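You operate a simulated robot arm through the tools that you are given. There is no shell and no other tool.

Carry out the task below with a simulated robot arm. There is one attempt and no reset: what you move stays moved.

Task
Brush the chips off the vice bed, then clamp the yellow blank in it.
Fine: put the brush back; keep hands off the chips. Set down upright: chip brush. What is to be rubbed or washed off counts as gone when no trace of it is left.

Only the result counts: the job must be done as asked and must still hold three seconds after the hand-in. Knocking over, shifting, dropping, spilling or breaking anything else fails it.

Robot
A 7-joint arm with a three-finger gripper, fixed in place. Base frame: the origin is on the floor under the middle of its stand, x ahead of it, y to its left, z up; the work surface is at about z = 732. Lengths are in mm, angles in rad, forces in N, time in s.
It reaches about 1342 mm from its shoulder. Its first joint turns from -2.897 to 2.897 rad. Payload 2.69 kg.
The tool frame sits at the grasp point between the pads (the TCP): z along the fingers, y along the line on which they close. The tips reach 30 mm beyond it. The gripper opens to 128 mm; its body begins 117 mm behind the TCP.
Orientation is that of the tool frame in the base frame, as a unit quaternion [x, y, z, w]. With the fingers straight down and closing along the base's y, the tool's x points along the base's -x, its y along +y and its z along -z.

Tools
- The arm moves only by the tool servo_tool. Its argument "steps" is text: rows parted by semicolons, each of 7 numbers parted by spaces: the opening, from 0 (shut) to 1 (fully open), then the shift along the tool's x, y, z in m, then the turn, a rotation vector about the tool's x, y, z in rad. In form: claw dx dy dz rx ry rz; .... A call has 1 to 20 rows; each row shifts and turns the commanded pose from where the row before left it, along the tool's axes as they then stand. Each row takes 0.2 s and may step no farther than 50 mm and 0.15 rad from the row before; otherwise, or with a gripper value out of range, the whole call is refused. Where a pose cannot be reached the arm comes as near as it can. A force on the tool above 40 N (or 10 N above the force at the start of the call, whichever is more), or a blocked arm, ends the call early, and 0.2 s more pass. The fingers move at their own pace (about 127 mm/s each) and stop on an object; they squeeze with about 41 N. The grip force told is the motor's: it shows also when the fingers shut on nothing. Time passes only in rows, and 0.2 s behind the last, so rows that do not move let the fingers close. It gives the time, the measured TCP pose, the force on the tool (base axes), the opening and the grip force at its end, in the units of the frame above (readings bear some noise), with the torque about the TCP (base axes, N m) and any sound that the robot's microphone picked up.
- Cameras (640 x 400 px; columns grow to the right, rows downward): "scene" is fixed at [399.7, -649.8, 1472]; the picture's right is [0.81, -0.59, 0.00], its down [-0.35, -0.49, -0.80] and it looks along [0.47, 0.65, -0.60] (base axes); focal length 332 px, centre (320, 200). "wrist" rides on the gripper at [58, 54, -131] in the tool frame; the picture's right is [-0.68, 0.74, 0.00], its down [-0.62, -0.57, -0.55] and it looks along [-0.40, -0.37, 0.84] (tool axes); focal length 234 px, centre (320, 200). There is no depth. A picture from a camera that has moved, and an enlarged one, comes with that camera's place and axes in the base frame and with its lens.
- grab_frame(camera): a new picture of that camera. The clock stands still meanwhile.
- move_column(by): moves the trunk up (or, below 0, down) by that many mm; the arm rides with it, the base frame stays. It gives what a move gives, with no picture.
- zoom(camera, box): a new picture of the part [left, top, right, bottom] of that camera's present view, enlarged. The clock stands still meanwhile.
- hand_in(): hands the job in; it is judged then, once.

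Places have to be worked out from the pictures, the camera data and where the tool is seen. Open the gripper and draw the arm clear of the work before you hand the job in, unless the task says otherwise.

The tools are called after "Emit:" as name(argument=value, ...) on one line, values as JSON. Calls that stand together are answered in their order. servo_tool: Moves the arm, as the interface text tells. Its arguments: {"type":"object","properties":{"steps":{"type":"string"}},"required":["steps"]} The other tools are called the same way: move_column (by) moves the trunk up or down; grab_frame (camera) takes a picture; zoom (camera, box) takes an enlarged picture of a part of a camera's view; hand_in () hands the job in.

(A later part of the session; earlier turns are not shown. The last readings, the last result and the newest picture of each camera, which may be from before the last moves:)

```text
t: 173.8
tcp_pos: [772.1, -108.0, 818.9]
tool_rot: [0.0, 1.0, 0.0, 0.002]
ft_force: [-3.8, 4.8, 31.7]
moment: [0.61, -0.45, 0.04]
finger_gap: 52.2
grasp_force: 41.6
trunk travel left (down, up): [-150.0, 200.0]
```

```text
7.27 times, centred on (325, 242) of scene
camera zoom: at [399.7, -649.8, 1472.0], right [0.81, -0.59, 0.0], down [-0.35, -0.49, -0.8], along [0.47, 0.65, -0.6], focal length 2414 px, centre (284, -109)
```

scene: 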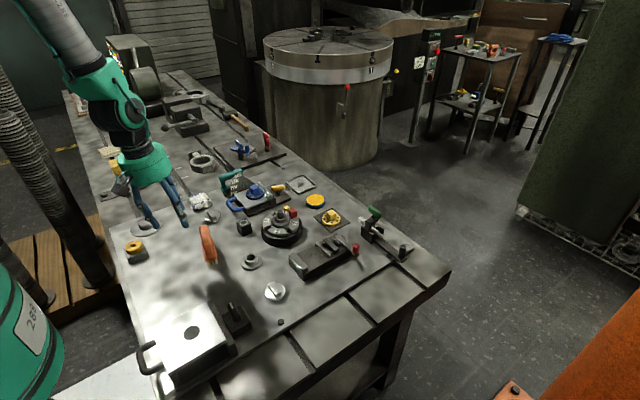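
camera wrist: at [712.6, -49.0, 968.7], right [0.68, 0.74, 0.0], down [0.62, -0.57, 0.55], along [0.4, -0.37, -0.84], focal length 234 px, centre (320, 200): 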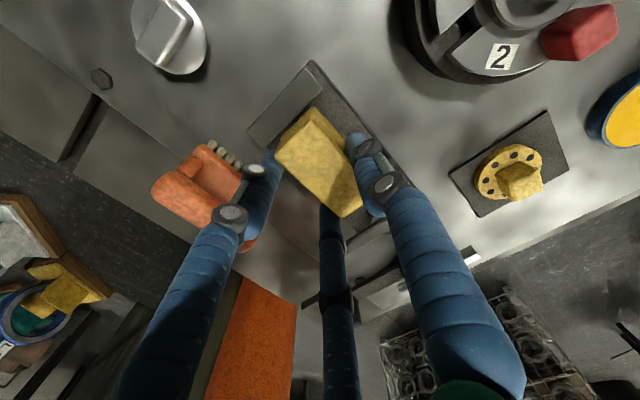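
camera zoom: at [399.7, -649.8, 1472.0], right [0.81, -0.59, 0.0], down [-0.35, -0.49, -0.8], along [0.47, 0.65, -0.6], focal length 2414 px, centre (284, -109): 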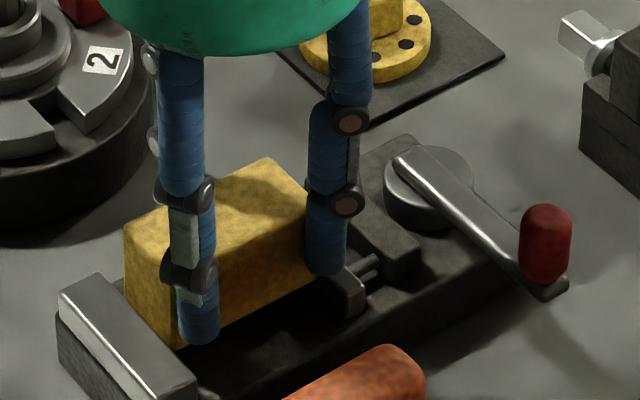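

Still resistance near the jaw tops. I'll ease up slightly and inspect alignment with both cameras.

Emit:
servo_tool(steps="0 0 0 -0.002 0 0 0; 0 0 0 -0.002 0 0 0; 0 0 0 0 0 0 0")

Emit:
zoom(camera="wrist", box=[250, 60, 370, 180])

Emit:
zoom(camera="scene", box=[300, 225, 345, 262])

Emit:
zoom(camera="wrist", box=[300, 130, 420, 250])

```text
t: 174.6
tcp_pos: [771.0, -108.2, 820.4]
tool_rot: [0.0, 1.0, 0.0, 0.0]
ft_force: [18.9, 7.9, -10.3]
moment: [0.3, -1.45, -0.14]
finger_gap: 51.8
grasp_force: 40.9
trunk travel left (down, up): [-150.0, 200.0]
```

```text
3.33 times, centred on (310, 120) of wrist
camera zoom: at [712.4, -53.4, 951.4], right [0.68, 0.74, 0.0], down [0.62, -0.57, 0.55], along [0.4, -0.37, -0.84], focal length 781 px, centre (353, 467)
```

zoom: 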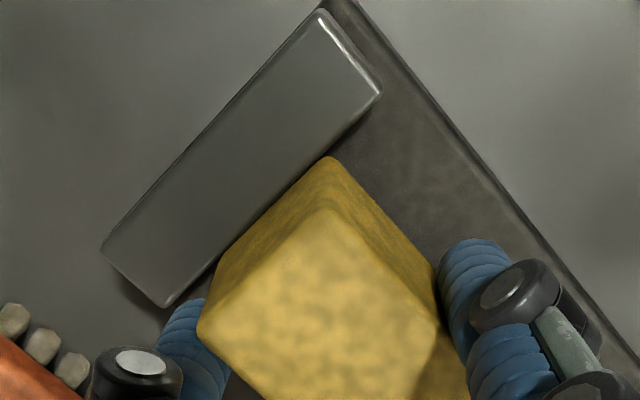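

```text
10.81 times, centred on (322, 244) of scene
camera zoom: at [399.7, -649.8, 1472.0], right [0.81, -0.59, 0.0], down [-0.35, -0.49, -0.8], along [0.47, 0.65, -0.6], focal length 3588 px, centre (293, -270)
```

zoom: 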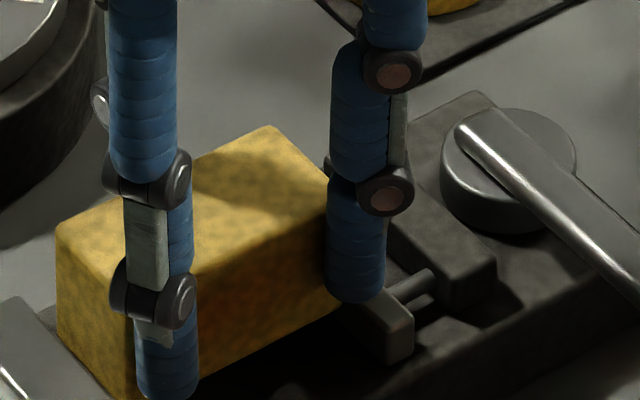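

```text
3.33 times, centred on (360, 190) of wrist
camera zoom: at [712.4, -53.4, 951.4], right [0.68, 0.74, 0.0], down [0.62, -0.57, 0.55], along [0.4, -0.37, -0.84], focal length 781 px, centre (187, 233)
```

zoom: 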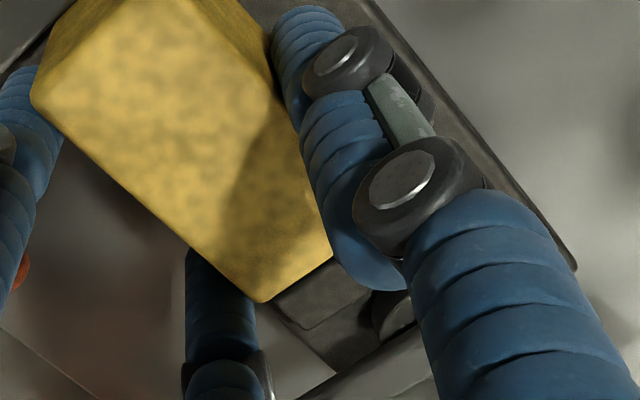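

The block is partly between the jaws and pressed against the fixed jaw (+19 N in x). Shifting +x by 1.2 mm to relieve that.

Emit:
servo_tool(steps="0 -0.0012 0 0 0 0 0; 0 0 0 0 0 0 0")

Emit:
servo_tool(steps="0 -0.0006 0 0 0 0 0; 0 0 0 0 0 0 0")

```text
t: 175.2
tcp_pos: [772.4, -107.3, 819.5]
tool_rot: [-0.001, 1.0, 0.001, -0.002]
ft_force: [6.7, 7.6, -8.6]
moment: [0.28, -0.44, -0.05]
finger_gap: 52.0
grasp_force: 40.9
trunk travel left (down, up): [-150.0, 200.0]
```

```text
t: 175.8
tcp_pos: [773.0, -108.1, 819.8]
tool_rot: [0.0, 1.0, 0.0, -0.002]
ft_force: [-3.6, 2.4, -9.7]
moment: [0.07, 0.16, 0.11]
finger_gap: 51.9
grasp_force: 41.0
trunk travel left (down, up): [-150.0, 200.0]
```

Emit:
servo_tool(steps="0 0.0002 0 0.0015 0 0 0; 0 0 0 0 0 0 0")

Emit:
servo_tool(steps="0 0 0 0.0015 0 0 0; 0 0 0 0 0 0 0")

Emit:
servo_tool(steps="0 0 0 0.0015 0 0 0; 0 0 0 0 0 0 0")

```text
t: 176.4
tcp_pos: [773.6, -107.7, 819.3]
tool_rot: [0.001, 1.0, 0.0, 0.0]
ft_force: [-11.4, -2.4, 1.8]
moment: [-0.02, 0.25, 0.08]
finger_gap: 51.9
grasp_force: 40.9
trunk travel left (down, up): [-150.0, 200.0]
```

```text
t: 177.0
tcp_pos: [772.8, -108.2, 820.1]
tool_rot: [0.0, 1.0, 0.0, 0.001]
ft_force: [-17.7, -1.7, 16.0]
moment: [0.14, 0.2, 0.11]
finger_gap: 52.1
grasp_force: 40.6
trunk travel left (down, up): [-150.0, 200.0]
```

```text
t: 177.6
tcp_pos: [772.8, -108.3, 819.0]
tool_rot: [0.0, 1.0, 0.0, 0.003]
ft_force: [-17.9, -10.9, 31.0]
moment: [-0.06, -0.12, 0.05]
finger_gap: 51.9
grasp_force: 41.2
trunk travel left (down, up): [-150.0, 200.0]
```

Down-force isn't seating it; before forcing anything I'll lift the block clear and re-measure the jaw gap precisely with a high-zoom scene picture.

Emit:
servo_tool(steps="0 0 0 -0.003 0 0 0; 0 0 0 -0.005 0 0 0; 0 0 0 -0.01 0 0 0; 0 0 0 -0.02 0 0 0; 0 0 0 -0.03 0 0 0; 0 0 0.01 -0.03 0 0 0; 0 0 0.02 -0.02 0 0 0; 0 0 0.02 0 0 0 0; 0 0 0 0 0 0 0")

Emit:
zoom(camera="scene", box=[290, 225, 350, 275])

Emit:
zoom(camera="scene", box=[300, 235, 340, 265])

Emit:
grab_frame(camera="wrist")

```text
t: 179.6
tcp_pos: [772.7, -55.8, 933.1]
tool_rot: [-0.001, 1.0, 0.0, 0.0]
ft_force: [0.0, -0.1, -8.1]
moment: [-0.1, 0.01, 0.04]
finger_gap: 51.7
grasp_force: 40.8
trunk travel left (down, up): [-150.0, 200.0]
```

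```text
8.00 times, centred on (320, 250) of scene
camera zoom: at [399.7, -649.8, 1472.0], right [0.81, -0.59, 0.0], down [-0.35, -0.49, -0.8], along [0.47, 0.65, -0.6], focal length 2655 px, centre (320, -200)
```

zoom: 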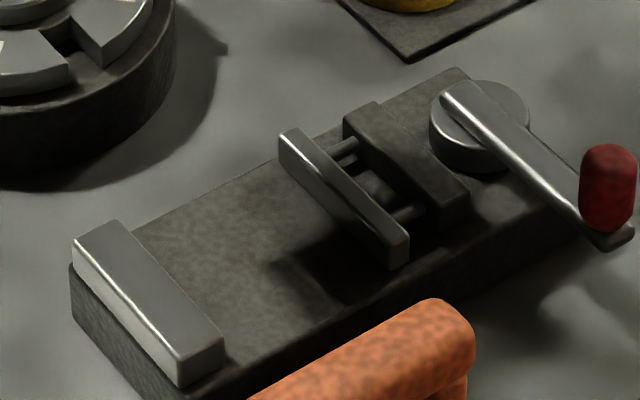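

```text
13.33 times, centred on (320, 250) of scene
camera zoom: at [399.7, -649.8, 1472.0], right [0.81, -0.59, 0.0], down [-0.35, -0.49, -0.8], along [0.47, 0.65, -0.6], focal length 4425 px, centre (320, -467)
```

zoom: 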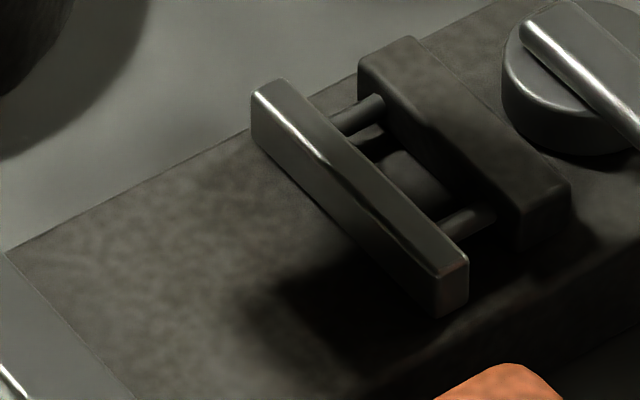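

```text
taken
camera wrist: at [714.1, -1.7, 1065.7], right [0.68, 0.74, 0.0], down [0.62, -0.56, 0.55], along [0.4, -0.37, -0.84], focal length 234 px, centre (320, 200)
```

wrist: 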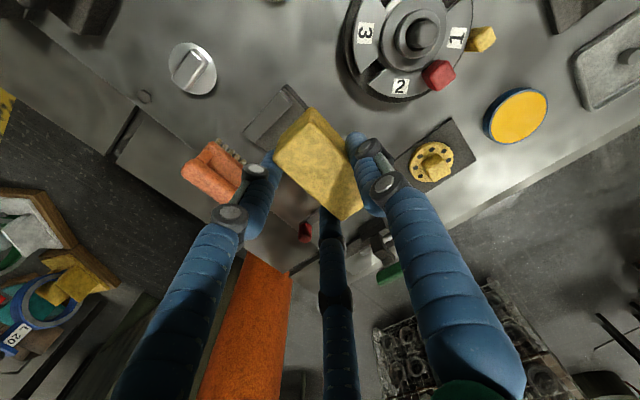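

The jaw hasn't moved and the gap (72–74 mm) exceeds the block's ~70 mm. Perhaps the block tilted in the grip at first contact; checking how it now sits in the hand.

Emit:
zoom(camera="wrist", box=[240, 80, 400, 230])

Emit:
zoom(camera="scene", box=[290, 150, 370, 230])

```text
2.67 times, centred on (320, 155) of wrist
camera zoom: at [714.1, -1.7, 1065.7], right [0.68, 0.74, 0.0], down [0.62, -0.56, 0.55], along [0.4, -0.37, -0.84], focal length 624 px, centre (320, 320)
```

zoom: 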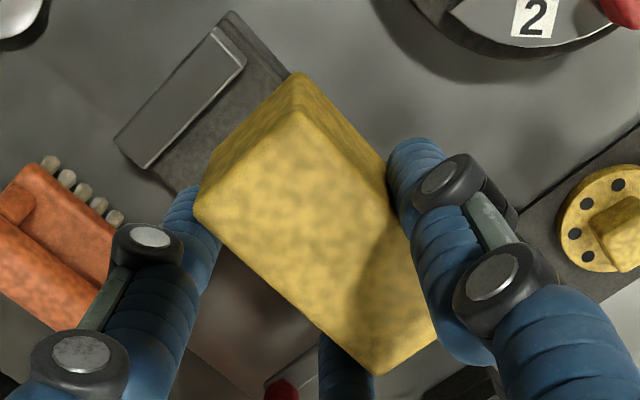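

```text
5.00 times, centred on (330, 190) of scene
camera zoom: at [399.7, -649.8, 1472.0], right [0.81, -0.59, 0.0], down [-0.35, -0.49, -0.8], along [0.47, 0.65, -0.6], focal length 1659 px, centre (270, 250)
```

zoom: 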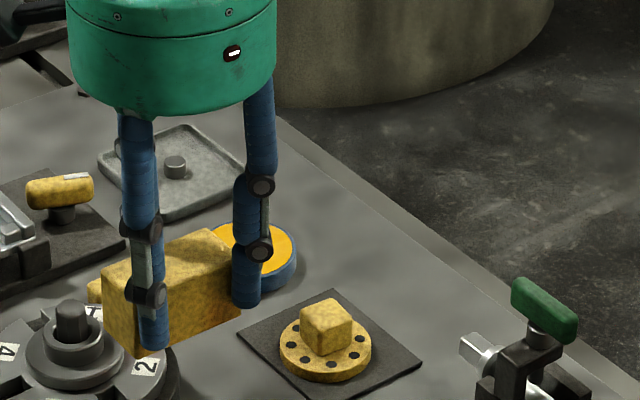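

Pressing made the block slide ~4.5 mm up in the grip, so it was only sitting on both jaw edges. I'll take a precise picture of both jaws from a pose where the block doesn't hide them.

Emit:
servo_tool(steps="0 -0.006 -0.013 0 0 0 0; 0 -0.0118 -0.026 0 0 0 0; 0 -0.0118 -0.026 0 0 0 0; 0 -0.0118 -0.026 0 0 0 0; 0 -0.006 -0.013 0 0 0 0; 0 0 0 0 0 0 0")

Emit:
zoom(camera="wrist", box=[260, 0, 400, 105])

Emit:
zoom(camera="wrist", box=[240, 80, 400, 230])

```text
t: 181.0
tcp_pos: [820.2, -161.7, 933.5]
tool_rot: [0.0, 1.0, 0.0, 0.0]
ft_force: [-0.1, 0.0, -8.5]
moment: [-0.03, -0.03, 0.0]
finger_gap: 51.6
grasp_force: 40.6
trunk travel left (down, up): [-150.0, 200.0]
```

```text
3.81 times, centred on (330, 52) of wrist
camera zoom: at [761.2, -107.5, 1065.9], right [0.68, 0.74, 0.0], down [0.62, -0.57, 0.55], along [0.4, -0.37, -0.84], focal length 892 px, centre (282, 762)
```

zoom: 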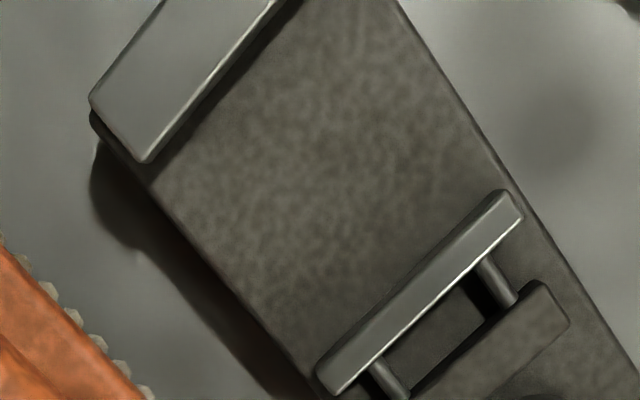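

```text
2.67 times, centred on (320, 155) of wrist
camera zoom: at [761.2, -107.5, 1065.9], right [0.68, 0.74, 0.0], down [0.62, -0.57, 0.55], along [0.4, -0.37, -0.84], focal length 624 px, centre (320, 320)
```

zoom: 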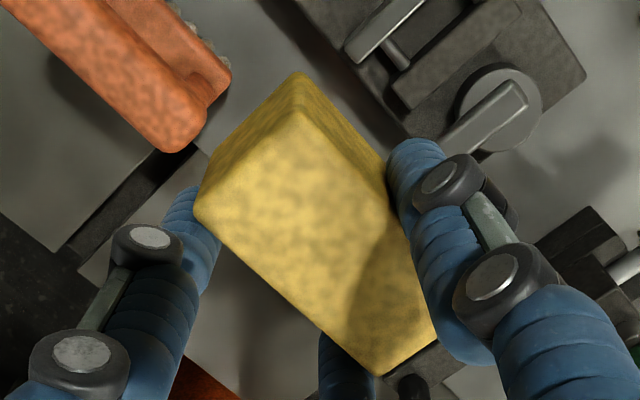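

Jaw tops are at z≈775 and the gap ≈72 mm versus a ~70 mm block, so the window is only ~1–2 mm. I'll go back over the vice with a refined x (between the two earlier contacts), level the slight pitch, and use gentle contact forces only.

Emit:
servo_tool(steps="0 0.006 0.007 0 0 0 0; 0 0.0118 0.0135 0 0 0 0; 0 0.0118 0.0135 0 0 0 0; 0 0.0118 0.0135 0 0 0 0; 0 0.0072 0.0065 0.01 0 0 0; 0 0 0 0.025 0 -0.008 0; 0 0 0 0.025 0 0 0; 0 0 0 0.02 0 0 0; 0 0 0 0.014 0 0 0; 0 0 0 0 0 0 0")

Emit:
zoom(camera="wrist", box=[250, 60, 370, 180])

```text
t: 183.2
tcp_pos: [772.9, -107.7, 839.2]
tool_rot: [0.001, 1.0, -0.001, 0.004]
ft_force: [0.5, 0.0, -8.1]
moment: [-0.06, 0.04, -0.03]
finger_gap: 51.8
grasp_force: 40.6
trunk travel left (down, up): [-150.0, 200.0]
```

```text
3.33 times, centred on (310, 120) of wrist
camera zoom: at [711.8, -53.9, 971.3], right [0.68, 0.74, 0.01], down [0.61, -0.57, 0.55], along [0.41, -0.37, -0.83], focal length 781 px, centre (353, 467)
```

zoom: 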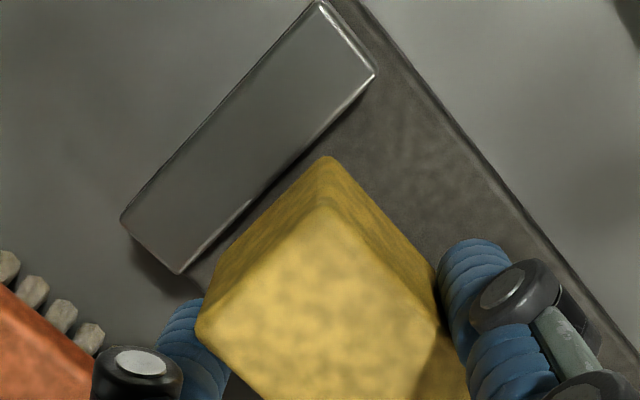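

Emit:
servo_tool(steps="0 0 0 0.006 0 0 0; 0 0 0 0.004 0 0 0; 0 0 0 0 0 0 0")

Emit:
servo_tool(steps="0 0 0 0.002 0 0 0; 0 0 0 0 0 0 0")

Emit:
servo_tool(steps="0 0 0 0.0015 0 0 0; 0 0 0 0 0 0 0")

Emit:
servo_tool(steps="0 0 0 0.001 0 0 0; 0 0 0 0 0 0 0")

```text
t: 184.0
tcp_pos: [772.4, -107.6, 828.9]
tool_rot: [-0.001, 1.0, 0.001, 0.004]
ft_force: [0.2, -0.6, -6.8]
moment: [-0.05, 0.01, 0.02]
finger_gap: 51.8
grasp_force: 41.2
trunk travel left (down, up): [-150.0, 200.0]
```

```text
t: 184.6
tcp_pos: [772.1, -107.8, 827.2]
tool_rot: [0.0, 1.0, 0.0, 0.004]
ft_force: [0.1, 0.6, -7.5]
moment: [-0.06, -0.01, 0.0]
finger_gap: 51.9
grasp_force: 41.1
trunk travel left (down, up): [-150.0, 200.0]
```

```text
t: 185.2
tcp_pos: [773.2, -107.1, 826.2]
tool_rot: [-0.001, 1.0, 0.0, 0.004]
ft_force: [-0.2, -0.1, -9.0]
moment: [-0.05, -0.02, 0.0]
finger_gap: 52.1
grasp_force: 40.5
trunk travel left (down, up): [-150.0, 200.0]
```

```text
t: 185.8
tcp_pos: [772.8, -108.0, 826.0]
tool_rot: [0.001, 1.0, 0.0, 0.005]
ft_force: [0.0, 0.4, -7.5]
moment: [-0.05, -0.04, 0.01]
finger_gap: 52.0
grasp_force: 41.6
trunk travel left (down, up): [-150.0, 200.0]
```

Emit:
servo_tool(steps="0 0 0 0.0015 0 0 0; 0 0 0 0 0 0 0")

Emit:
servo_tool(steps="0 0 0 0.001 0 0 0; 0 0 0 0 0 0 0")

Emit:
servo_tool(steps="0 0 0 0.001 0 0 0; 0 0 0 0 0 0 0")

Emit:
servo_tool(steps="0 0 0 0.001 0 0 0; 0 0 0 0 0 0 0")

```text
t: 186.4
tcp_pos: [773.3, -108.3, 824.8]
tool_rot: [0.0, 1.0, 0.0, 0.005]
ft_force: [-0.6, -1.0, -4.3]
moment: [-0.01, -0.11, -0.01]
finger_gap: 51.9
grasp_force: 41.0
trunk travel left (down, up): [-150.0, 200.0]
```

```text
t: 187.0
tcp_pos: [772.7, -108.7, 824.4]
tool_rot: [-0.001, 1.0, 0.0, 0.005]
ft_force: [-1.9, -1.2, 6.0]
moment: [0.28, -0.33, 0.08]
finger_gap: 51.6
grasp_force: 41.0
trunk travel left (down, up): [-150.0, 200.0]
```

```text
t: 187.6
tcp_pos: [774.0, -108.6, 824.0]
tool_rot: [-0.001, 1.0, 0.0, 0.006]
ft_force: [-5.7, -2.4, 18.0]
moment: [0.54, -0.66, 0.08]
finger_gap: 51.8
grasp_force: 41.2
trunk travel left (down, up): [-150.0, 200.0]
```

```text
t: 188.2
tcp_pos: [772.7, -107.9, 823.4]
tool_rot: [0.0, 1.0, 0.0, 0.007]
ft_force: [-4.4, -0.5, 27.5]
moment: [0.54, -1.0, 0.0]
finger_gap: 52.0
grasp_force: 41.6
trunk travel left (down, up): [-150.0, 200.0]
```

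Now only the +x end touches the moving jaw. Easing up and shifting -0.7 mm in x, then lowering again gently.

Emit:
servo_tool(steps="0 0 0 -0.004 0 0 0; 0 0.0007 0 0 0 0 0; 0 0 0 0 0 0 0")

Emit:
servo_tool(steps="0 0 0 0.0015 0 0 0; 0 0 0 0 0 0 0")

Emit:
servo_tool(steps="0 0 0 0.001 0 0 0; 0 0 0 0 0 0 0")

Emit:
servo_tool(steps="0 0 0 0.001 0 0 0; 0 0 0 0 0 0 0")

```text
t: 189.0
tcp_pos: [770.4, -107.7, 822.5]
tool_rot: [0.0, 1.0, 0.001, 0.003]
ft_force: [1.2, 3.0, -3.3]
moment: [0.12, 0.08, -0.08]
finger_gap: 52.1
grasp_force: 41.1
trunk travel left (down, up): [-150.0, 200.0]
```

```text
t: 189.6
tcp_pos: [771.1, -108.5, 823.7]
tool_rot: [0.0, 1.0, 0.001, 0.003]
ft_force: [-5.4, 1.1, 2.8]
moment: [0.31, 0.67, 0.11]
finger_gap: 52.2
grasp_force: 41.4
trunk travel left (down, up): [-150.0, 200.0]
```

```text
t: 190.2
tcp_pos: [770.7, -108.4, 823.8]
tool_rot: [0.0, 1.0, 0.0, 0.004]
ft_force: [-9.9, 1.2, 11.6]
moment: [0.31, 1.16, 0.13]
finger_gap: 51.9
grasp_force: 41.0
trunk travel left (down, up): [-150.0, 200.0]
```

```text
t: 190.8
tcp_pos: [772.1, -108.3, 820.1]
tool_rot: [0.0, 1.0, 0.001, 0.003]
ft_force: [-5.7, -0.6, -5.9]
moment: [-0.06, 0.23, 0.06]
finger_gap: 51.6
grasp_force: 41.2
trunk travel left (down, up): [-150.0, 200.0]
```

It dropped again with little force. Continuing down in 1 mm steps.

Emit:
servo_tool(steps="0 0 0 0.001 0 0 0; 0 0 0 0 0 0 0")

Emit:
servo_tool(steps="0 0 0 0.001 0 0 0; 0 0 0 0 0 0 0")

Emit:
servo_tool(steps="0 0 0 0.001 0 0 0; 0 0 0 0 0 0 0")

```text
t: 191.4
tcp_pos: [772.3, -108.3, 820.5]
tool_rot: [-0.001, 1.0, 0.0, 0.004]
ft_force: [-6.2, 0.1, -6.9]
moment: [-0.04, 0.19, 0.07]
finger_gap: 51.7
grasp_force: 41.0
trunk travel left (down, up): [-150.0, 200.0]
```

```text
t: 192.0
tcp_pos: [772.9, -107.1, 819.6]
tool_rot: [0.0, 1.0, 0.0, 0.003]
ft_force: [-7.5, -1.2, -6.3]
moment: [-0.08, 0.24, 0.06]
finger_gap: 52.0
grasp_force: 41.1
trunk travel left (down, up): [-150.0, 200.0]
```

```text
t: 192.6
tcp_pos: [771.5, -107.3, 818.6]
tool_rot: [0.0, 1.0, 0.0, 0.005]
ft_force: [-7.4, 0.6, -5.4]
moment: [-0.03, 0.17, 0.1]
finger_gap: 51.9
grasp_force: 41.2
trunk travel left (down, up): [-150.0, 200.0]
```

It's in the gap and sliding down (only light rubbing on the moving jaw). Relieving 0.5 mm in -x and continuing to the bed.

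Emit:
servo_tool(steps="0 0.0005 0 0.001 0 0 0; 0 0 0 0 0 0 0")

Emit:
servo_tool(steps="0 0 0 0.0015 0 0 0; 0 0 0 0 0 0 0")

Emit:
servo_tool(steps="0 0 0 0.0015 0 0 0; 0 0 0 0 0 0 0")

Emit:
servo_tool(steps="0 0 0 0.0015 0 0 0; 0 0 0 0 0 0 0")

```text
t: 193.2
tcp_pos: [771.8, -107.3, 818.6]
tool_rot: [-0.001, 1.0, 0.0, 0.004]
ft_force: [-4.8, -1.4, -6.4]
moment: [-0.12, 0.1, -0.03]
finger_gap: 52.1
grasp_force: 41.2
trunk travel left (down, up): [-150.0, 200.0]
```

```text
t: 193.8
tcp_pos: [772.9, -106.9, 817.5]
tool_rot: [0.0, 1.0, -0.001, 0.004]
ft_force: [-6.2, 5.4, 2.8]
moment: [0.33, -0.04, 0.14]
finger_gap: 51.9
grasp_force: 40.4
trunk travel left (down, up): [-150.0, 200.0]
```

```text
t: 194.4
tcp_pos: [773.3, -107.0, 817.4]
tool_rot: [0.0, 1.0, -0.002, 0.005]
ft_force: [-7.5, 6.2, 20.3]
moment: [0.63, 0.84, 0.05]
finger_gap: 51.9
grasp_force: 41.6
trunk travel left (down, up): [-150.0, 200.0]
```

```text
t: 195.0
tcp_pos: [772.0, -108.1, 816.2]
tool_rot: [0.001, 1.0, -0.001, 0.006]
ft_force: [-5.4, 9.7, 34.4]
moment: [0.86, 0.14, 0.08]
finger_gap: 51.7
grasp_force: 40.9
trunk travel left (down, up): [-150.0, 200.0]
```

Now 40 N with the contact centroid right under the block's centre – this looks like flat seating on the bed. Checking with the cameras.

Emit:
servo_tool(steps="0 0 0 -0.0025 0 0 0; 0 0 0 0 0 0 0")

Emit:
zoom(camera="wrist", box=[250, 60, 370, 180])

Emit:
zoom(camera="scene", box=[295, 215, 355, 270])

Emit:
zoom(camera="wrist", box=[240, 80, 400, 230])

```text
t: 195.6
tcp_pos: [772.1, -108.8, 816.3]
tool_rot: [0.0, 1.0, -0.001, 0.005]
ft_force: [9.9, 8.7, 15.5]
moment: [0.61, -1.24, -0.03]
finger_gap: 52.1
grasp_force: 41.5
trunk travel left (down, up): [-150.0, 200.0]
```

```text
3.33 times, centred on (310, 120) of wrist
camera zoom: at [711.0, -53.5, 947.4], right [0.68, 0.74, 0.01], down [0.61, -0.56, 0.56], along [0.41, -0.37, -0.83], focal length 781 px, centre (353, 467)
```

zoom: 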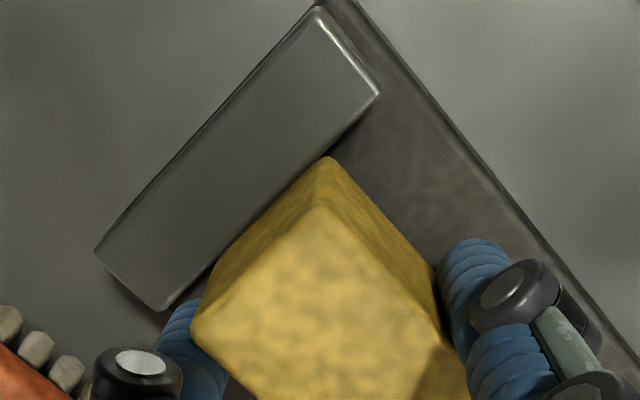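

```text
7.27 times, centred on (325, 242) of scene
camera zoom: at [399.7, -649.8, 1472.0], right [0.81, -0.59, 0.0], down [-0.35, -0.49, -0.8], along [0.47, 0.65, -0.6], focal length 2414 px, centre (284, -109)
```

zoom: 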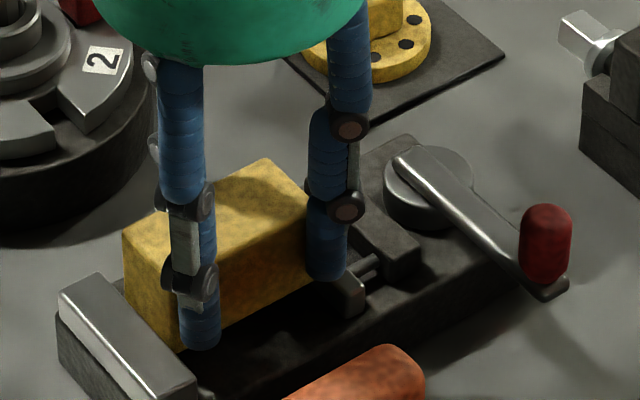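

```text
2.67 times, centred on (320, 155) of wrist
camera zoom: at [711.0, -53.5, 947.4], right [0.68, 0.74, 0.01], down [0.61, -0.56, 0.56], along [0.41, -0.37, -0.83], focal length 624 px, centre (320, 320)
```

zoom: 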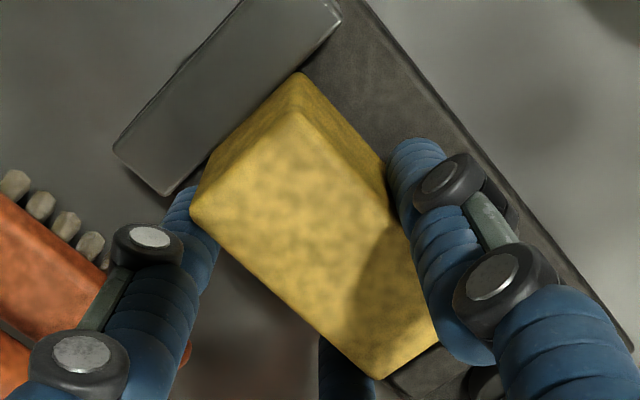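

I need to know whether the block is down inside the jaws or perched on them. Zooming tightly on the fixed-jaw side and the moving-jaw side.

Emit:
zoom(camera="scene", box=[298, 238, 330, 266])

Emit:
zoom(camera="scene", box=[318, 232, 346, 258])

Emit:
zoom(camera="wrist", box=[280, 80, 360, 140])

```text
14.29 times, centred on (314, 252) of scene
camera zoom: at [399.7, -649.8, 1472.0], right [0.81, -0.59, 0.0], down [-0.35, -0.49, -0.8], along [0.47, 0.65, -0.6], focal length 4741 px, centre (406, -543)
```

zoom: 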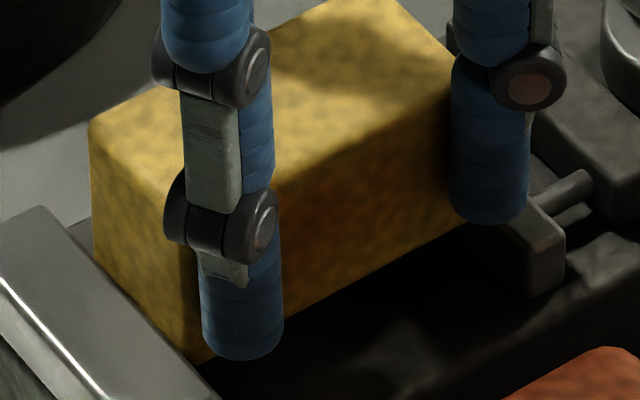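

```text
15.38 times, centred on (332, 245) of scene
camera zoom: at [399.7, -649.8, 1472.0], right [0.81, -0.59, 0.0], down [-0.35, -0.49, -0.8], along [0.47, 0.65, -0.6], focal length 5106 px, centre (135, -492)
```

zoom: 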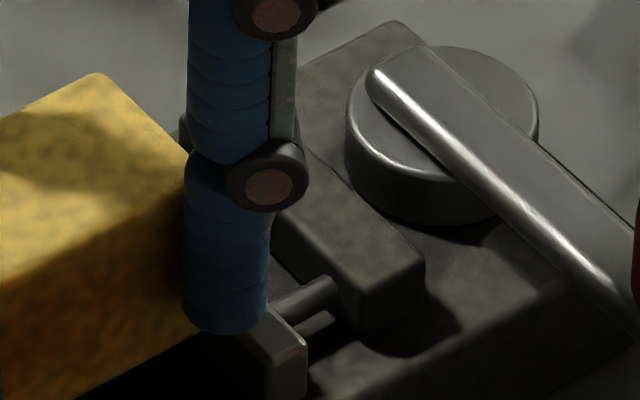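

```text
6.67 times, centred on (320, 110) of wrist
camera zoom: at [711.0, -53.5, 947.4], right [0.68, 0.74, 0.01], down [0.61, -0.56, 0.56], along [0.41, -0.37, -0.83], focal length 1561 px, centre (320, 800)
```

zoom: 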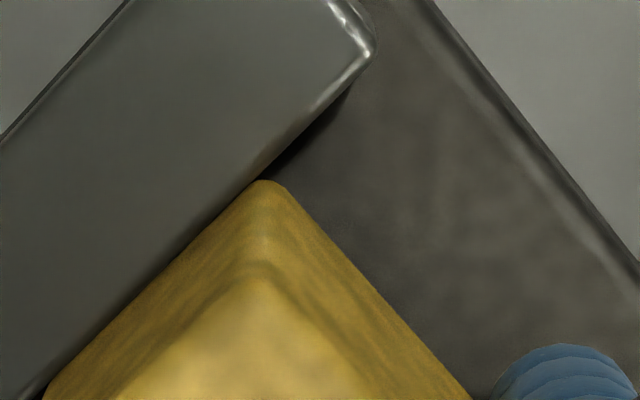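

The block is inside the gap at the fixed jaw but slightly yawed (the +Mz torque and the tapering gap agree), so it wedges. I'll relieve the load, rotate ~0.8° counter-clockwise and try again.

Emit:
servo_tool(steps="0 0 0 -0.0015 0 0 0; 0 0 0 0 0 0 -0.007; 0 0 0 0 0 0 -0.007; 0 0 0 0 0 0 0")

Emit:
servo_tool(steps="0 0 0 0.001 0 0 0; 0 0 0 0 0 0 0")

Emit:
servo_tool(steps="0 0 0 0.001 0 0 0; 0 0 0 0 0 0 0")

```text
t: 196.6
tcp_pos: [771.1, -106.9, 816.6]
tool_rot: [-0.006, 1.0, 0.0, 0.005]
ft_force: [21.3, 3.0, -4.3]
moment: [0.12, -1.19, -1.15]
finger_gap: 51.8
grasp_force: 41.5
trunk travel left (down, up): [-150.0, 200.0]
```

```text
t: 197.2
tcp_pos: [772.4, -108.8, 816.0]
tool_rot: [-0.007, 1.0, 0.0, 0.005]
ft_force: [19.5, 0.5, 4.6]
moment: [0.23, -0.64, -0.84]
finger_gap: 51.8
grasp_force: 41.2
trunk travel left (down, up): [-150.0, 200.0]
```

```text
t: 197.8
tcp_pos: [772.8, -107.5, 817.1]
tool_rot: [-0.007, 1.0, -0.001, 0.005]
ft_force: [16.6, 3.1, 11.8]
moment: [0.36, -0.76, -0.84]
finger_gap: 52.0
grasp_force: 40.8
trunk travel left (down, up): [-150.0, 200.0]
```

The opposite torque now shows the block is captured between both jaws with very little play. I'll undo most of that yaw and neutralise x, aiming for near-zero forces before letting it settle on its own.

Emit:
servo_tool(steps="0 0 0 0 0 0 0.006; 0 0 0 0 0 0 0.005; 0 -0.0008 0 0 0 0 0; 0 0 0 0 0 0 0")

Emit:
servo_tool(steps="0 -0.0005 0 -0.0005 0 0 0; 0 0 0 0 0 0 0")

```text
t: 198.8
tcp_pos: [772.8, -109.1, 816.5]
tool_rot: [-0.002, 1.0, 0.001, 0.004]
ft_force: [9.0, 3.5, 18.0]
moment: [0.44, -0.81, -0.27]
finger_gap: 51.9
grasp_force: 40.9
trunk travel left (down, up): [-150.0, 200.0]
```

```text
t: 199.4
tcp_pos: [771.7, -107.9, 815.2]
tool_rot: [-0.002, 1.0, 0.0, 0.004]
ft_force: [4.8, 5.0, 11.0]
moment: [0.38, -0.72, -0.26]
finger_gap: 51.9
grasp_force: 41.0
trunk travel left (down, up): [-150.0, 200.0]
```

Forces are small now. Releasing the block slowly so it can settle between the jaws under its own weight.

Emit:
servo_tool(steps="0 -0.0003 0 -0.001 0 0 0.003; 0 0 0 0 0 0 0; 0.42 0 0 0 0 0 0; 0.44 0 0 0 0 0 0; 0.47 0 0 0 0 0 0; 0.52 0 0 0 0 0 0; 0.55 0 0 0 0 0 0; 0.55 0 0 0 0 0 0")

Emit:
zoom(camera="scene", box=[298, 225, 348, 266])

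Emit:
zoom(camera="wrist", box=[240, 60, 400, 210])

```text
t: 201.2
tcp_pos: [772.5, -108.7, 817.5]
tool_rot: [0.001, 1.0, 0.0, 0.005]
ft_force: [-0.9, 0.0, -0.2]
moment: [0.02, -0.01, 0.01]
finger_gap: 70.3
grasp_force: 0.1
trunk travel left (down, up): [-150.0, 200.0]
```

```text
9.76 times, centred on (323, 246) of scene
camera zoom: at [399.7, -649.8, 1472.0], right [0.81, -0.59, 0.0], down [-0.35, -0.49, -0.8], along [0.47, 0.65, -0.6], focal length 3238 px, centre (291, -244)
```

zoom: 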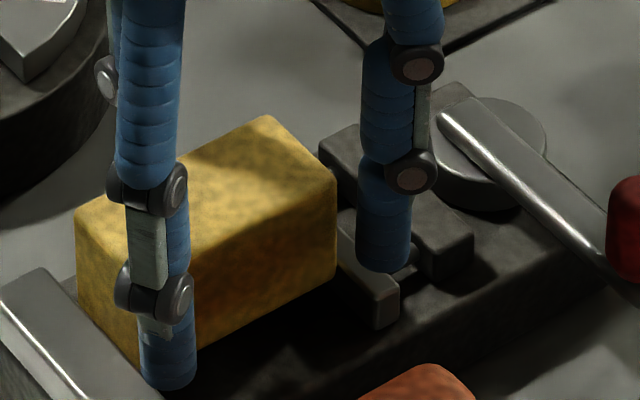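

```text
2.67 times, centred on (320, 135) of wrist
camera zoom: at [712.3, -54.1, 948.6], right [0.68, 0.74, 0.01], down [0.61, -0.57, 0.55], along [0.41, -0.37, -0.83], focal length 624 px, centre (320, 373)
```

zoom: 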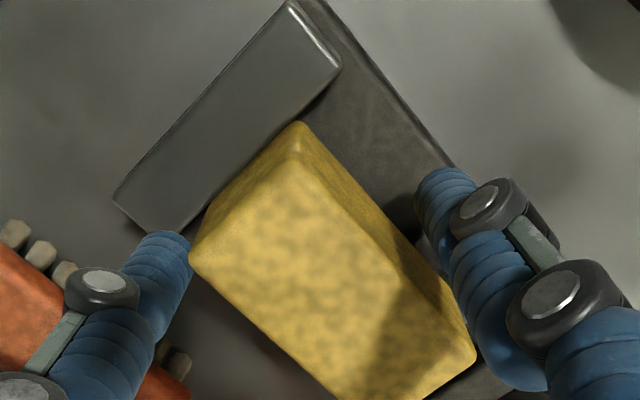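

The block is released and stays level. I need a clear view of its +x end relative to the moving jaw; raising the hand straight up out of the way first.

Emit:
servo_tool(steps="0.6 0 0 -0.005 0 0 0; 0.6 0 0 -0.02 0 0 0; 0.6 0 0 -0.03 0 0 0; 0.6 0 0 -0.04 0 0.008 0; 0.6 0 0.03 -0.02 0 0 0; 0.6 0 0.04 0 0 0 0; 0.6 0 0 0 0 0 0")

Emit:
zoom(camera="scene", box=[295, 225, 350, 270])

Emit:
zoom(camera="scene", box=[322, 234, 346, 254])

Emit:
grab_frame(camera="wrist")

```text
t: 202.8
tcp_pos: [771.2, -38.2, 930.6]
tool_rot: [0.0, 1.0, -0.002, 0.0]
ft_force: [0.5, 1.3, 0.0]
moment: [-0.03, 0.01, 0.01]
finger_gap: 76.7
grasp_force: 0.1
trunk travel left (down, up): [-150.0, 200.0]
```

```text
8.89 times, centred on (322, 248) of scene
camera zoom: at [399.7, -649.8, 1472.0], right [0.81, -0.59, 0.0], down [-0.35, -0.49, -0.8], along [0.47, 0.65, -0.6], focal length 2950 px, centre (298, -222)
```

zoom: 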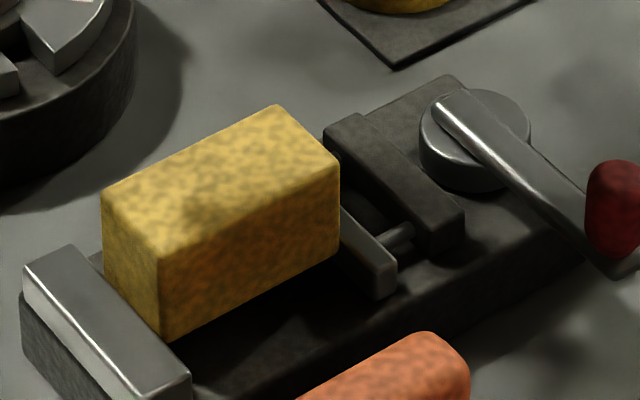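

```text
16.00 times, centred on (334, 244) of scene
camera zoom: at [399.7, -649.8, 1472.0], right [0.81, -0.59, 0.0], down [-0.35, -0.49, -0.8], along [0.47, 0.65, -0.6], focal length 5310 px, centre (96, -504)
```

zoom: 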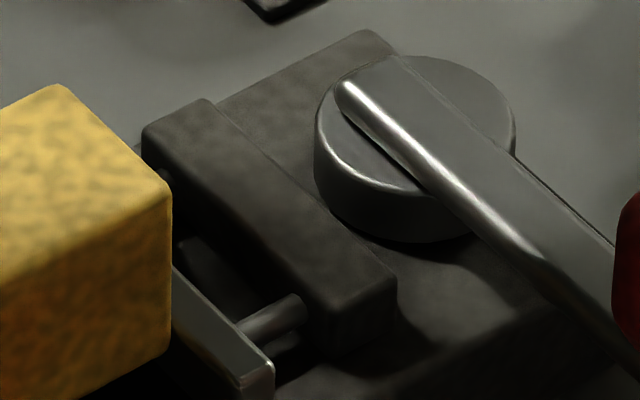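

```text
taken
camera wrist: at [712.3, 17.5, 1063.5], right [0.68, 0.74, 0.0], down [0.62, -0.56, 0.55], along [0.4, -0.37, -0.84], focal length 234 px, centre (320, 200)
```

wrist: 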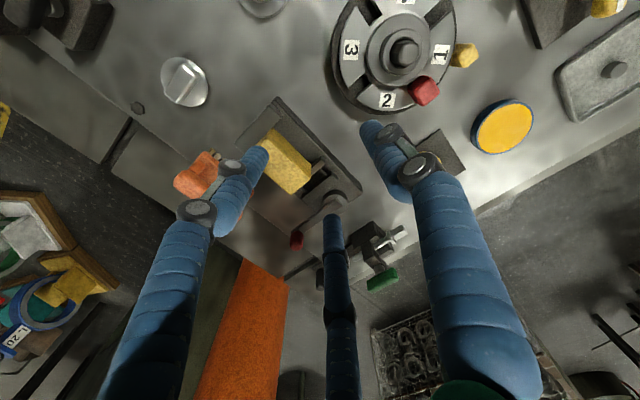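

Emit:
zoom(camera="wrist", box=[230, 80, 370, 220])

```text
2.86 times, centred on (300, 150) of wrist
camera zoom: at [712.3, 17.5, 1063.5], right [0.68, 0.74, 0.0], down [0.62, -0.56, 0.55], along [0.4, -0.37, -0.84], focal length 669 px, centre (377, 343)
```

zoom: 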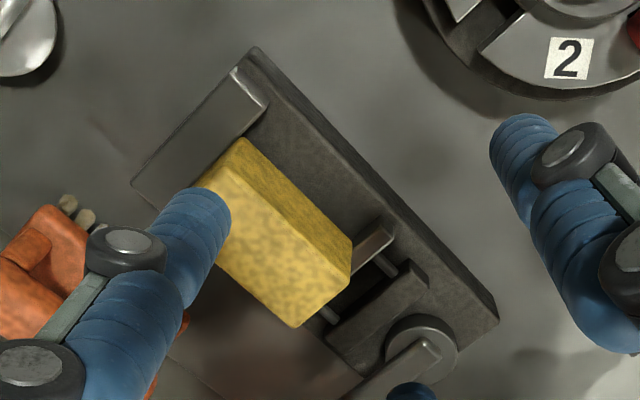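

To resolve the heights unambiguously I'll probe by touch with the closed fingers: first the exposed strip of the bed beside the block at (768,-58).

Emit:
servo_tool(steps="0 0.0025 -0.02 0.01 0 0 0; 0 0 0 0.03 0 0 0; 0 0 0 0.03 0 0 0; 0 0 0 0.03 0 0 0; 0 0 0 0.01 0 0 0; 0 0 0 0 0 0 0")

Emit:
servo_tool(steps="0 0 0 0.004 0 0 0; 0 0 0 0.003 0 0 0; 0 0 0 0 0 0 0")

Emit:
servo_tool(steps="0 0 0 0.003 0 0 0; 0 0 0 0.002 0 0 0; 0 0 0 0 0 0 0")

```text
t: 204.2
tcp_pos: [770.3, -58.7, 822.2]
tool_rot: [-0.001, 1.0, 0.0, 0.001]
ft_force: [-1.0, 1.2, 0.0]
moment: [0.01, 0.0, -0.03]
finger_gap: 2.1
grasp_force: 31.0
trunk travel left (down, up): [-150.0, 200.0]
```

```text
t: 205.0
tcp_pos: [769.7, -56.3, 814.6]
tool_rot: [0.0, 1.0, 0.0, -0.001]
ft_force: [0.0, 0.0, -0.2]
moment: [-0.01, 0.02, 0.05]
finger_gap: 2.2
grasp_force: 31.5
trunk travel left (down, up): [-150.0, 200.0]
```

```text
t: 205.8
tcp_pos: [769.4, -58.1, 810.1]
tool_rot: [0.0, 1.0, 0.0, 0.001]
ft_force: [0.2, 0.3, 0.2]
moment: [-0.01, 0.0, -0.01]
finger_gap: 2.2
grasp_force: 31.6
trunk travel left (down, up): [-150.0, 200.0]
```

Emit:
servo_tool(steps="0 0 0 0.003 0 0 0; 0 0 0 0.003 0 0 0; 0 0 0 0 0 0 0")

Emit:
servo_tool(steps="0 0 0 0.003 0 0 0; 0 0 0 0.002 0 0 0; 0 0 0 0 0 0 0")

Emit:
servo_tool(steps="0 0 0 0.002 0 0 0; 0 0 0 0.002 0 0 0; 0 0 0 0 0 0 0")

```text
t: 206.6
tcp_pos: [770.7, -57.5, 803.9]
tool_rot: [-0.001, 1.0, 0.0, 0.0]
ft_force: [0.2, 0.5, -0.3]
moment: [0.04, 0.02, -0.01]
finger_gap: 2.2
grasp_force: 31.4
trunk travel left (down, up): [-150.0, 200.0]
```

```text
t: 207.4
tcp_pos: [770.1, -58.0, 798.4]
tool_rot: [-0.001, 1.0, 0.0, -0.001]
ft_force: [0.7, 0.8, -0.2]
moment: [0.01, -0.03, -0.03]
finger_gap: 1.9
grasp_force: 31.3
trunk travel left (down, up): [-150.0, 200.0]
```

```text
t: 208.2
tcp_pos: [769.4, -58.7, 796.0]
tool_rot: [0.0, 1.0, 0.0, 0.0]
ft_force: [0.2, 0.3, 0.6]
moment: [-0.01, -0.01, -0.02]
finger_gap: 2.0
grasp_force: 31.8
trunk travel left (down, up): [-150.0, 200.0]
```

Emit:
servo_tool(steps="0 0 0 0.0015 0 0 0; 0 0 0 0 0 0 0")

Emit:
servo_tool(steps="0 0 0 0.0015 0 0 0; 0 0 0 0 0 0 0")

Emit:
servo_tool(steps="0 0 0 0.0015 0 0 0; 0 0 0 0 0 0 0")

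Emit:
zoom(camera="scene", box=[295, 205, 365, 270])

```text
t: 208.8
tcp_pos: [769.5, -57.5, 794.6]
tool_rot: [0.0, 1.0, 0.0, 0.0]
ft_force: [-0.2, -0.1, 0.5]
moment: [0.0, 0.02, 0.01]
finger_gap: 2.2
grasp_force: 31.8
trunk travel left (down, up): [-150.0, 200.0]
```

```text
t: 209.4
tcp_pos: [770.7, -56.3, 791.0]
tool_rot: [0.001, 1.0, -0.001, 0.0]
ft_force: [-0.1, 1.0, 0.8]
moment: [-0.02, 0.03, 0.02]
finger_gap: 2.3
grasp_force: 31.3
trunk travel left (down, up): [-150.0, 200.0]
```

```text
t: 210.0
tcp_pos: [770.2, -56.8, 789.5]
tool_rot: [0.0, 1.0, 0.0, 0.0]
ft_force: [-0.3, -0.6, -0.3]
moment: [0.0, -0.01, -0.01]
finger_gap: 2.0
grasp_force: 31.5
trunk travel left (down, up): [-150.0, 200.0]
```

```text
6.15 times, centred on (330, 238) of scene
camera zoom: at [399.7, -649.8, 1472.0], right [0.81, -0.59, 0.0], down [-0.35, -0.49, -0.8], along [0.47, 0.65, -0.6], focal length 2042 px, centre (258, -31)
```

zoom: 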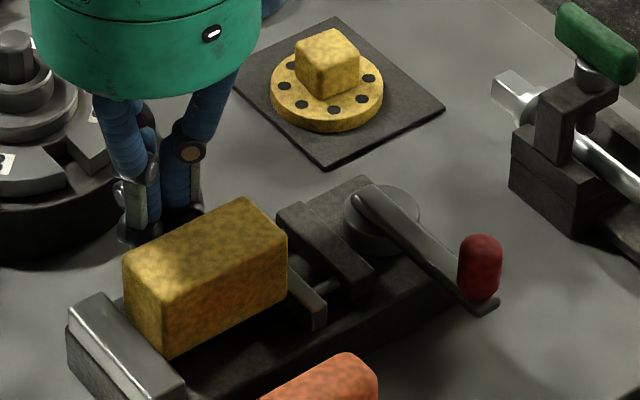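

Emit:
servo_tool(steps="0 0 0 -0.006 0 0 0; 0 0 -0.006 0 0 0 0; 0 0 0 0.003 0 0 0; 0 0 0 0 0 0 0")

Emit:
servo_tool(steps="0 0 0 0.0015 0 0 0; 0 0 0 0 0 0 0")

Emit:
servo_tool(steps="0 0 0 0.0015 0 0 0; 0 0 0 0 0 0 0")

Emit:
servo_tool(steps="0 0 0 0.0015 0 0 0; 0 0 0 0 0 0 0")

```text
t: 211.0
tcp_pos: [770.9, -63.2, 792.7]
tool_rot: [0.0, 1.0, 0.0, 0.0]
ft_force: [0.4, -0.3, 0.2]
moment: [0.02, -0.01, -0.02]
finger_gap: 2.1
grasp_force: 31.4
trunk travel left (down, up): [-150.0, 200.0]
```

```text
t: 211.6
tcp_pos: [769.8, -64.3, 792.6]
tool_rot: [0.001, 1.0, 0.0, 0.0]
ft_force: [-0.8, -1.0, 0.3]
moment: [0.0, 0.04, 0.02]
finger_gap: 2.0
grasp_force: 31.3
trunk travel left (down, up): [-150.0, 200.0]
```

```text
t: 212.2
tcp_pos: [769.9, -63.8, 789.7]
tool_rot: [0.0, 1.0, -0.001, 0.0]
ft_force: [-1.0, -0.1, -0.4]
moment: [-0.03, 0.01, -0.01]
finger_gap: 2.6
grasp_force: 31.3
trunk travel left (down, up): [-150.0, 200.0]
```

```text
t: 212.8
tcp_pos: [769.6, -63.1, 788.5]
tool_rot: [0.0, 1.0, 0.0, 0.001]
ft_force: [-0.7, 1.8, 3.1]
moment: [0.01, 0.04, -0.04]
finger_gap: 2.2
grasp_force: 32.0
trunk travel left (down, up): [-150.0, 200.0]
```

Bed touched at closed-hand TCP z≈788.5. Now probing the block's top the same way.

Emit:
servo_tool(steps="0 0 0 -0.02 0 0 0; 0 0 0 -0.03 0 0 0; 0 0 0 -0.015 0 0 0; 0 0.002 -0.036 0 0 0 0; 0 0 0 0.006 0 0 0; 0 0 0 0.004 0 0 0; 0 0 0 0 0 0 0")

Emit:
servo_tool(steps="0 0 0 0.002 0 0 0; 0 0 0 0 0 0 0")

Emit:
servo_tool(steps="0 0 0 0.002 0 0 0; 0 0 0 0 0 0 0")

Emit:
servo_tool(steps="0 0 0 0.002 0 0 0; 0 0 0 0 0 0 0")

```text
t: 214.4
tcp_pos: [769.4, -100.0, 842.2]
tool_rot: [0.0, 1.0, 0.0, 0.0]
ft_force: [0.4, 0.9, -1.1]
moment: [-0.03, 0.0, 0.0]
finger_gap: 2.2
grasp_force: 30.8
trunk travel left (down, up): [-150.0, 200.0]
```

```text
t: 215.0
tcp_pos: [767.5, -100.1, 840.9]
tool_rot: [0.001, 1.0, 0.0, 0.0]
ft_force: [0.2, 0.1, 0.1]
moment: [-0.01, -0.01, 0.02]
finger_gap: 2.1
grasp_force: 31.7
trunk travel left (down, up): [-150.0, 200.0]
```

```text
t: 215.6
tcp_pos: [768.2, -99.9, 840.5]
tool_rot: [0.001, 1.0, 0.0, 0.001]
ft_force: [-0.8, -0.6, 4.8]
moment: [-0.04, 0.1, -0.03]
finger_gap: 6.3
grasp_force: 31.6
trunk travel left (down, up): [-150.0, 200.0]
```

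```text
t: 216.2
tcp_pos: [767.6, -99.9, 840.7]
tool_rot: [0.0, 1.0, 0.0, 0.002]
ft_force: [-7.0, -0.8, 25.4]
moment: [0.01, 0.35, 0.0]
finger_gap: 6.2
grasp_force: 31.9
trunk travel left (down, up): [-150.0, 200.0]
```

Block top is ~52 mm above the bed – too high for a seated block. I'll also probe the fixed jaw's top for reference.

Emit:
servo_tool(steps="0 0 0 -0.01 0 0 0; 0 0 0 -0.01 0 0 0; 0 0.02 0.012 0 0 0 0; 0 0.025 0.023 0 0 0 0; 0 0 0 0 0 0 0")

Emit:
servo_tool(steps="0 0 0 0.015 0 0 0; 0 0 0 0.015 0 0 0; 0 0 0 0.01 0 0 0; 0 0 0 0.006 0 0 0; 0 0 0 0 0 0 0")

Emit:
zoom(camera="scene", box=[285, 205, 355, 270])

```text
t: 217.4
tcp_pos: [722.5, -66.1, 858.1]
tool_rot: [0.0, 1.0, 0.0, 0.0]
ft_force: [-0.7, 0.2, 0.9]
moment: [-0.04, -0.02, 0.01]
finger_gap: 2.1
grasp_force: 31.8
trunk travel left (down, up): [-150.0, 200.0]
```

```text
t: 218.6
tcp_pos: [722.8, -65.3, 812.1]
tool_rot: [0.0, 1.0, -0.001, 0.0]
ft_force: [-0.6, -0.5, 0.1]
moment: [-0.03, 0.0, 0.02]
finger_gap: 2.2
grasp_force: 31.2
trunk travel left (down, up): [-150.0, 200.0]
```

```text
6.15 times, centred on (320, 238) of scene
camera zoom: at [399.7, -649.8, 1472.0], right [0.81, -0.59, 0.0], down [-0.35, -0.49, -0.8], along [0.47, 0.65, -0.6], focal length 2042 px, centre (320, -31)
```

zoom: 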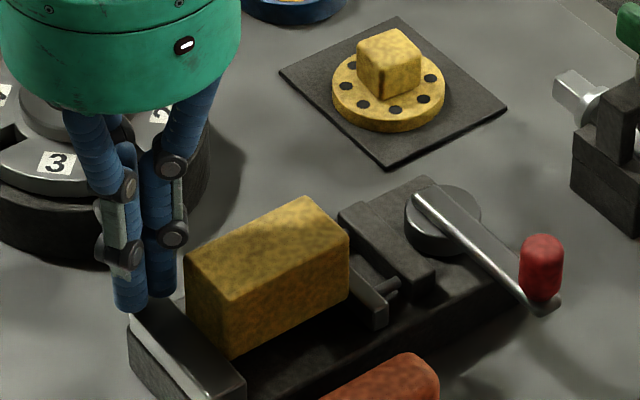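

Emit:
servo_tool(steps="0 0 0 0.003 0 0 0; 0 0 0 0.003 0 0 0; 0 0 0 0 0 0 0")

Emit:
servo_tool(steps="0 0 0 0.0015 0 0 0; 0 0 0 0 0 0 0")

Emit:
servo_tool(steps="0 0 0 0.0015 0 0 0; 0 0 0 0 0 0 0")

Emit:
servo_tool(steps="0 0 0 0.0015 0 0 0; 0 0 0 0 0 0 0")

```text
t: 219.4
tcp_pos: [722.6, -65.1, 805.2]
tool_rot: [0.0, 1.0, 0.0, 0.0]
ft_force: [-0.3, 0.6, 0.4]
moment: [0.03, 0.01, -0.03]
finger_gap: 2.0
grasp_force: 30.6
trunk travel left (down, up): [-150.0, 200.0]
```

```text
t: 220.0
tcp_pos: [723.2, -64.9, 804.5]
tool_rot: [0.001, 1.0, 0.001, 0.001]
ft_force: [-1.7, 0.5, 3.0]
moment: [-0.03, 0.0, -0.03]
finger_gap: 2.3
grasp_force: 31.8
trunk travel left (down, up): [-150.0, 200.0]
```

```text
t: 220.6
tcp_pos: [723.1, -65.6, 803.6]
tool_rot: [0.0, 1.0, 0.0, 0.001]
ft_force: [-8.4, 5.5, 23.7]
moment: [-0.16, 0.18, -0.12]
finger_gap: 1.9
grasp_force: 31.8
trunk travel left (down, up): [-150.0, 200.0]
```

```text
t: 221.1
tcp_pos: [722.0, -64.9, 804.0]
tool_rot: [0.0, 1.0, 0.0, 0.0]
ft_force: [-14.3, 3.2, 22.3]
moment: [-0.14, 0.3, -0.17]
finger_gap: 1.9
grasp_force: 31.3
trunk travel left (down, up): [-150.0, 200.0]
stopped in row 2: the force on the tool passed its limit at 42 N (the readings are from after the stop); the commanded pose is now the measured one
```

Jaw top sits 16 mm above the bed and the block's top is 36 mm above the jaw top; with a ~40 mm tall block it is only ~4–5 mm into the gap and jammed. I need to see the +x end, so I'll raise, turn the hand the other way (camera on the +x side), and look.

Emit:
servo_tool(steps="0 0 0 -0.02 0 0 0; 0 0 0 -0.04 0 0 0; 0 0 0 -0.04 0 0 0; 0 -0.04 0 0 0 0 0.131; 0 0 0 0 0 0 0.131; 0 0 0 0 0 0 0.131; 0 0 0 0 0 0 0.131; 0 0 0 0 0 0 0.131; 0 0 0 0 0 0 0.131; 0 0 0 0 0 0 0.131; 0 0 0 0 0 0 0.131; 0 0 0 0 0 0 0.131; 0 0 0 0 0 0 0.131; 0 0 0 0 0 0 0.131; 0 0 0 0 0 0 0.13; 0 0 0.04 0 0 0 0; 0 0 0.035 0 0 0 0; 0 0 0 0 0 0 0")

Emit:
grab_frame(camera="wrist")

```text
t: 224.9
tcp_pos: [840.5, -66.0, 900.8]
tool_rot: [0.707, 0.707, 0.001, 0.0]
ft_force: [0.6, 0.9, -0.4]
moment: [0.02, 0.03, 0.01]
finger_gap: 1.8
grasp_force: 31.2
trunk travel left (down, up): [-150.0, 200.0]
```

```text
taken
camera wrist: at [892.8, -5.9, 1033.4], right [0.74, -0.68, 0.0], down [-0.57, -0.61, 0.55], along [-0.37, -0.4, -0.84], focal length 234 px, centre (320, 200)
```

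wrist: 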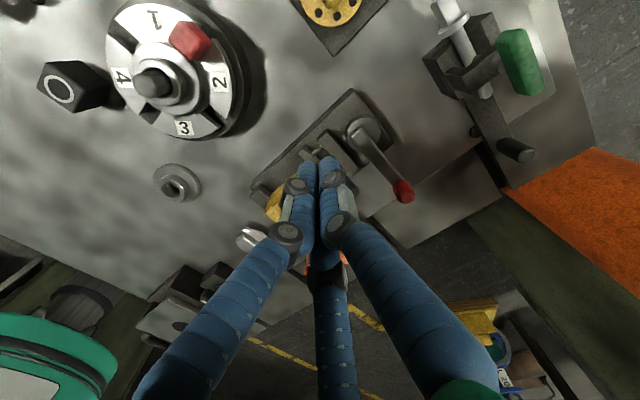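

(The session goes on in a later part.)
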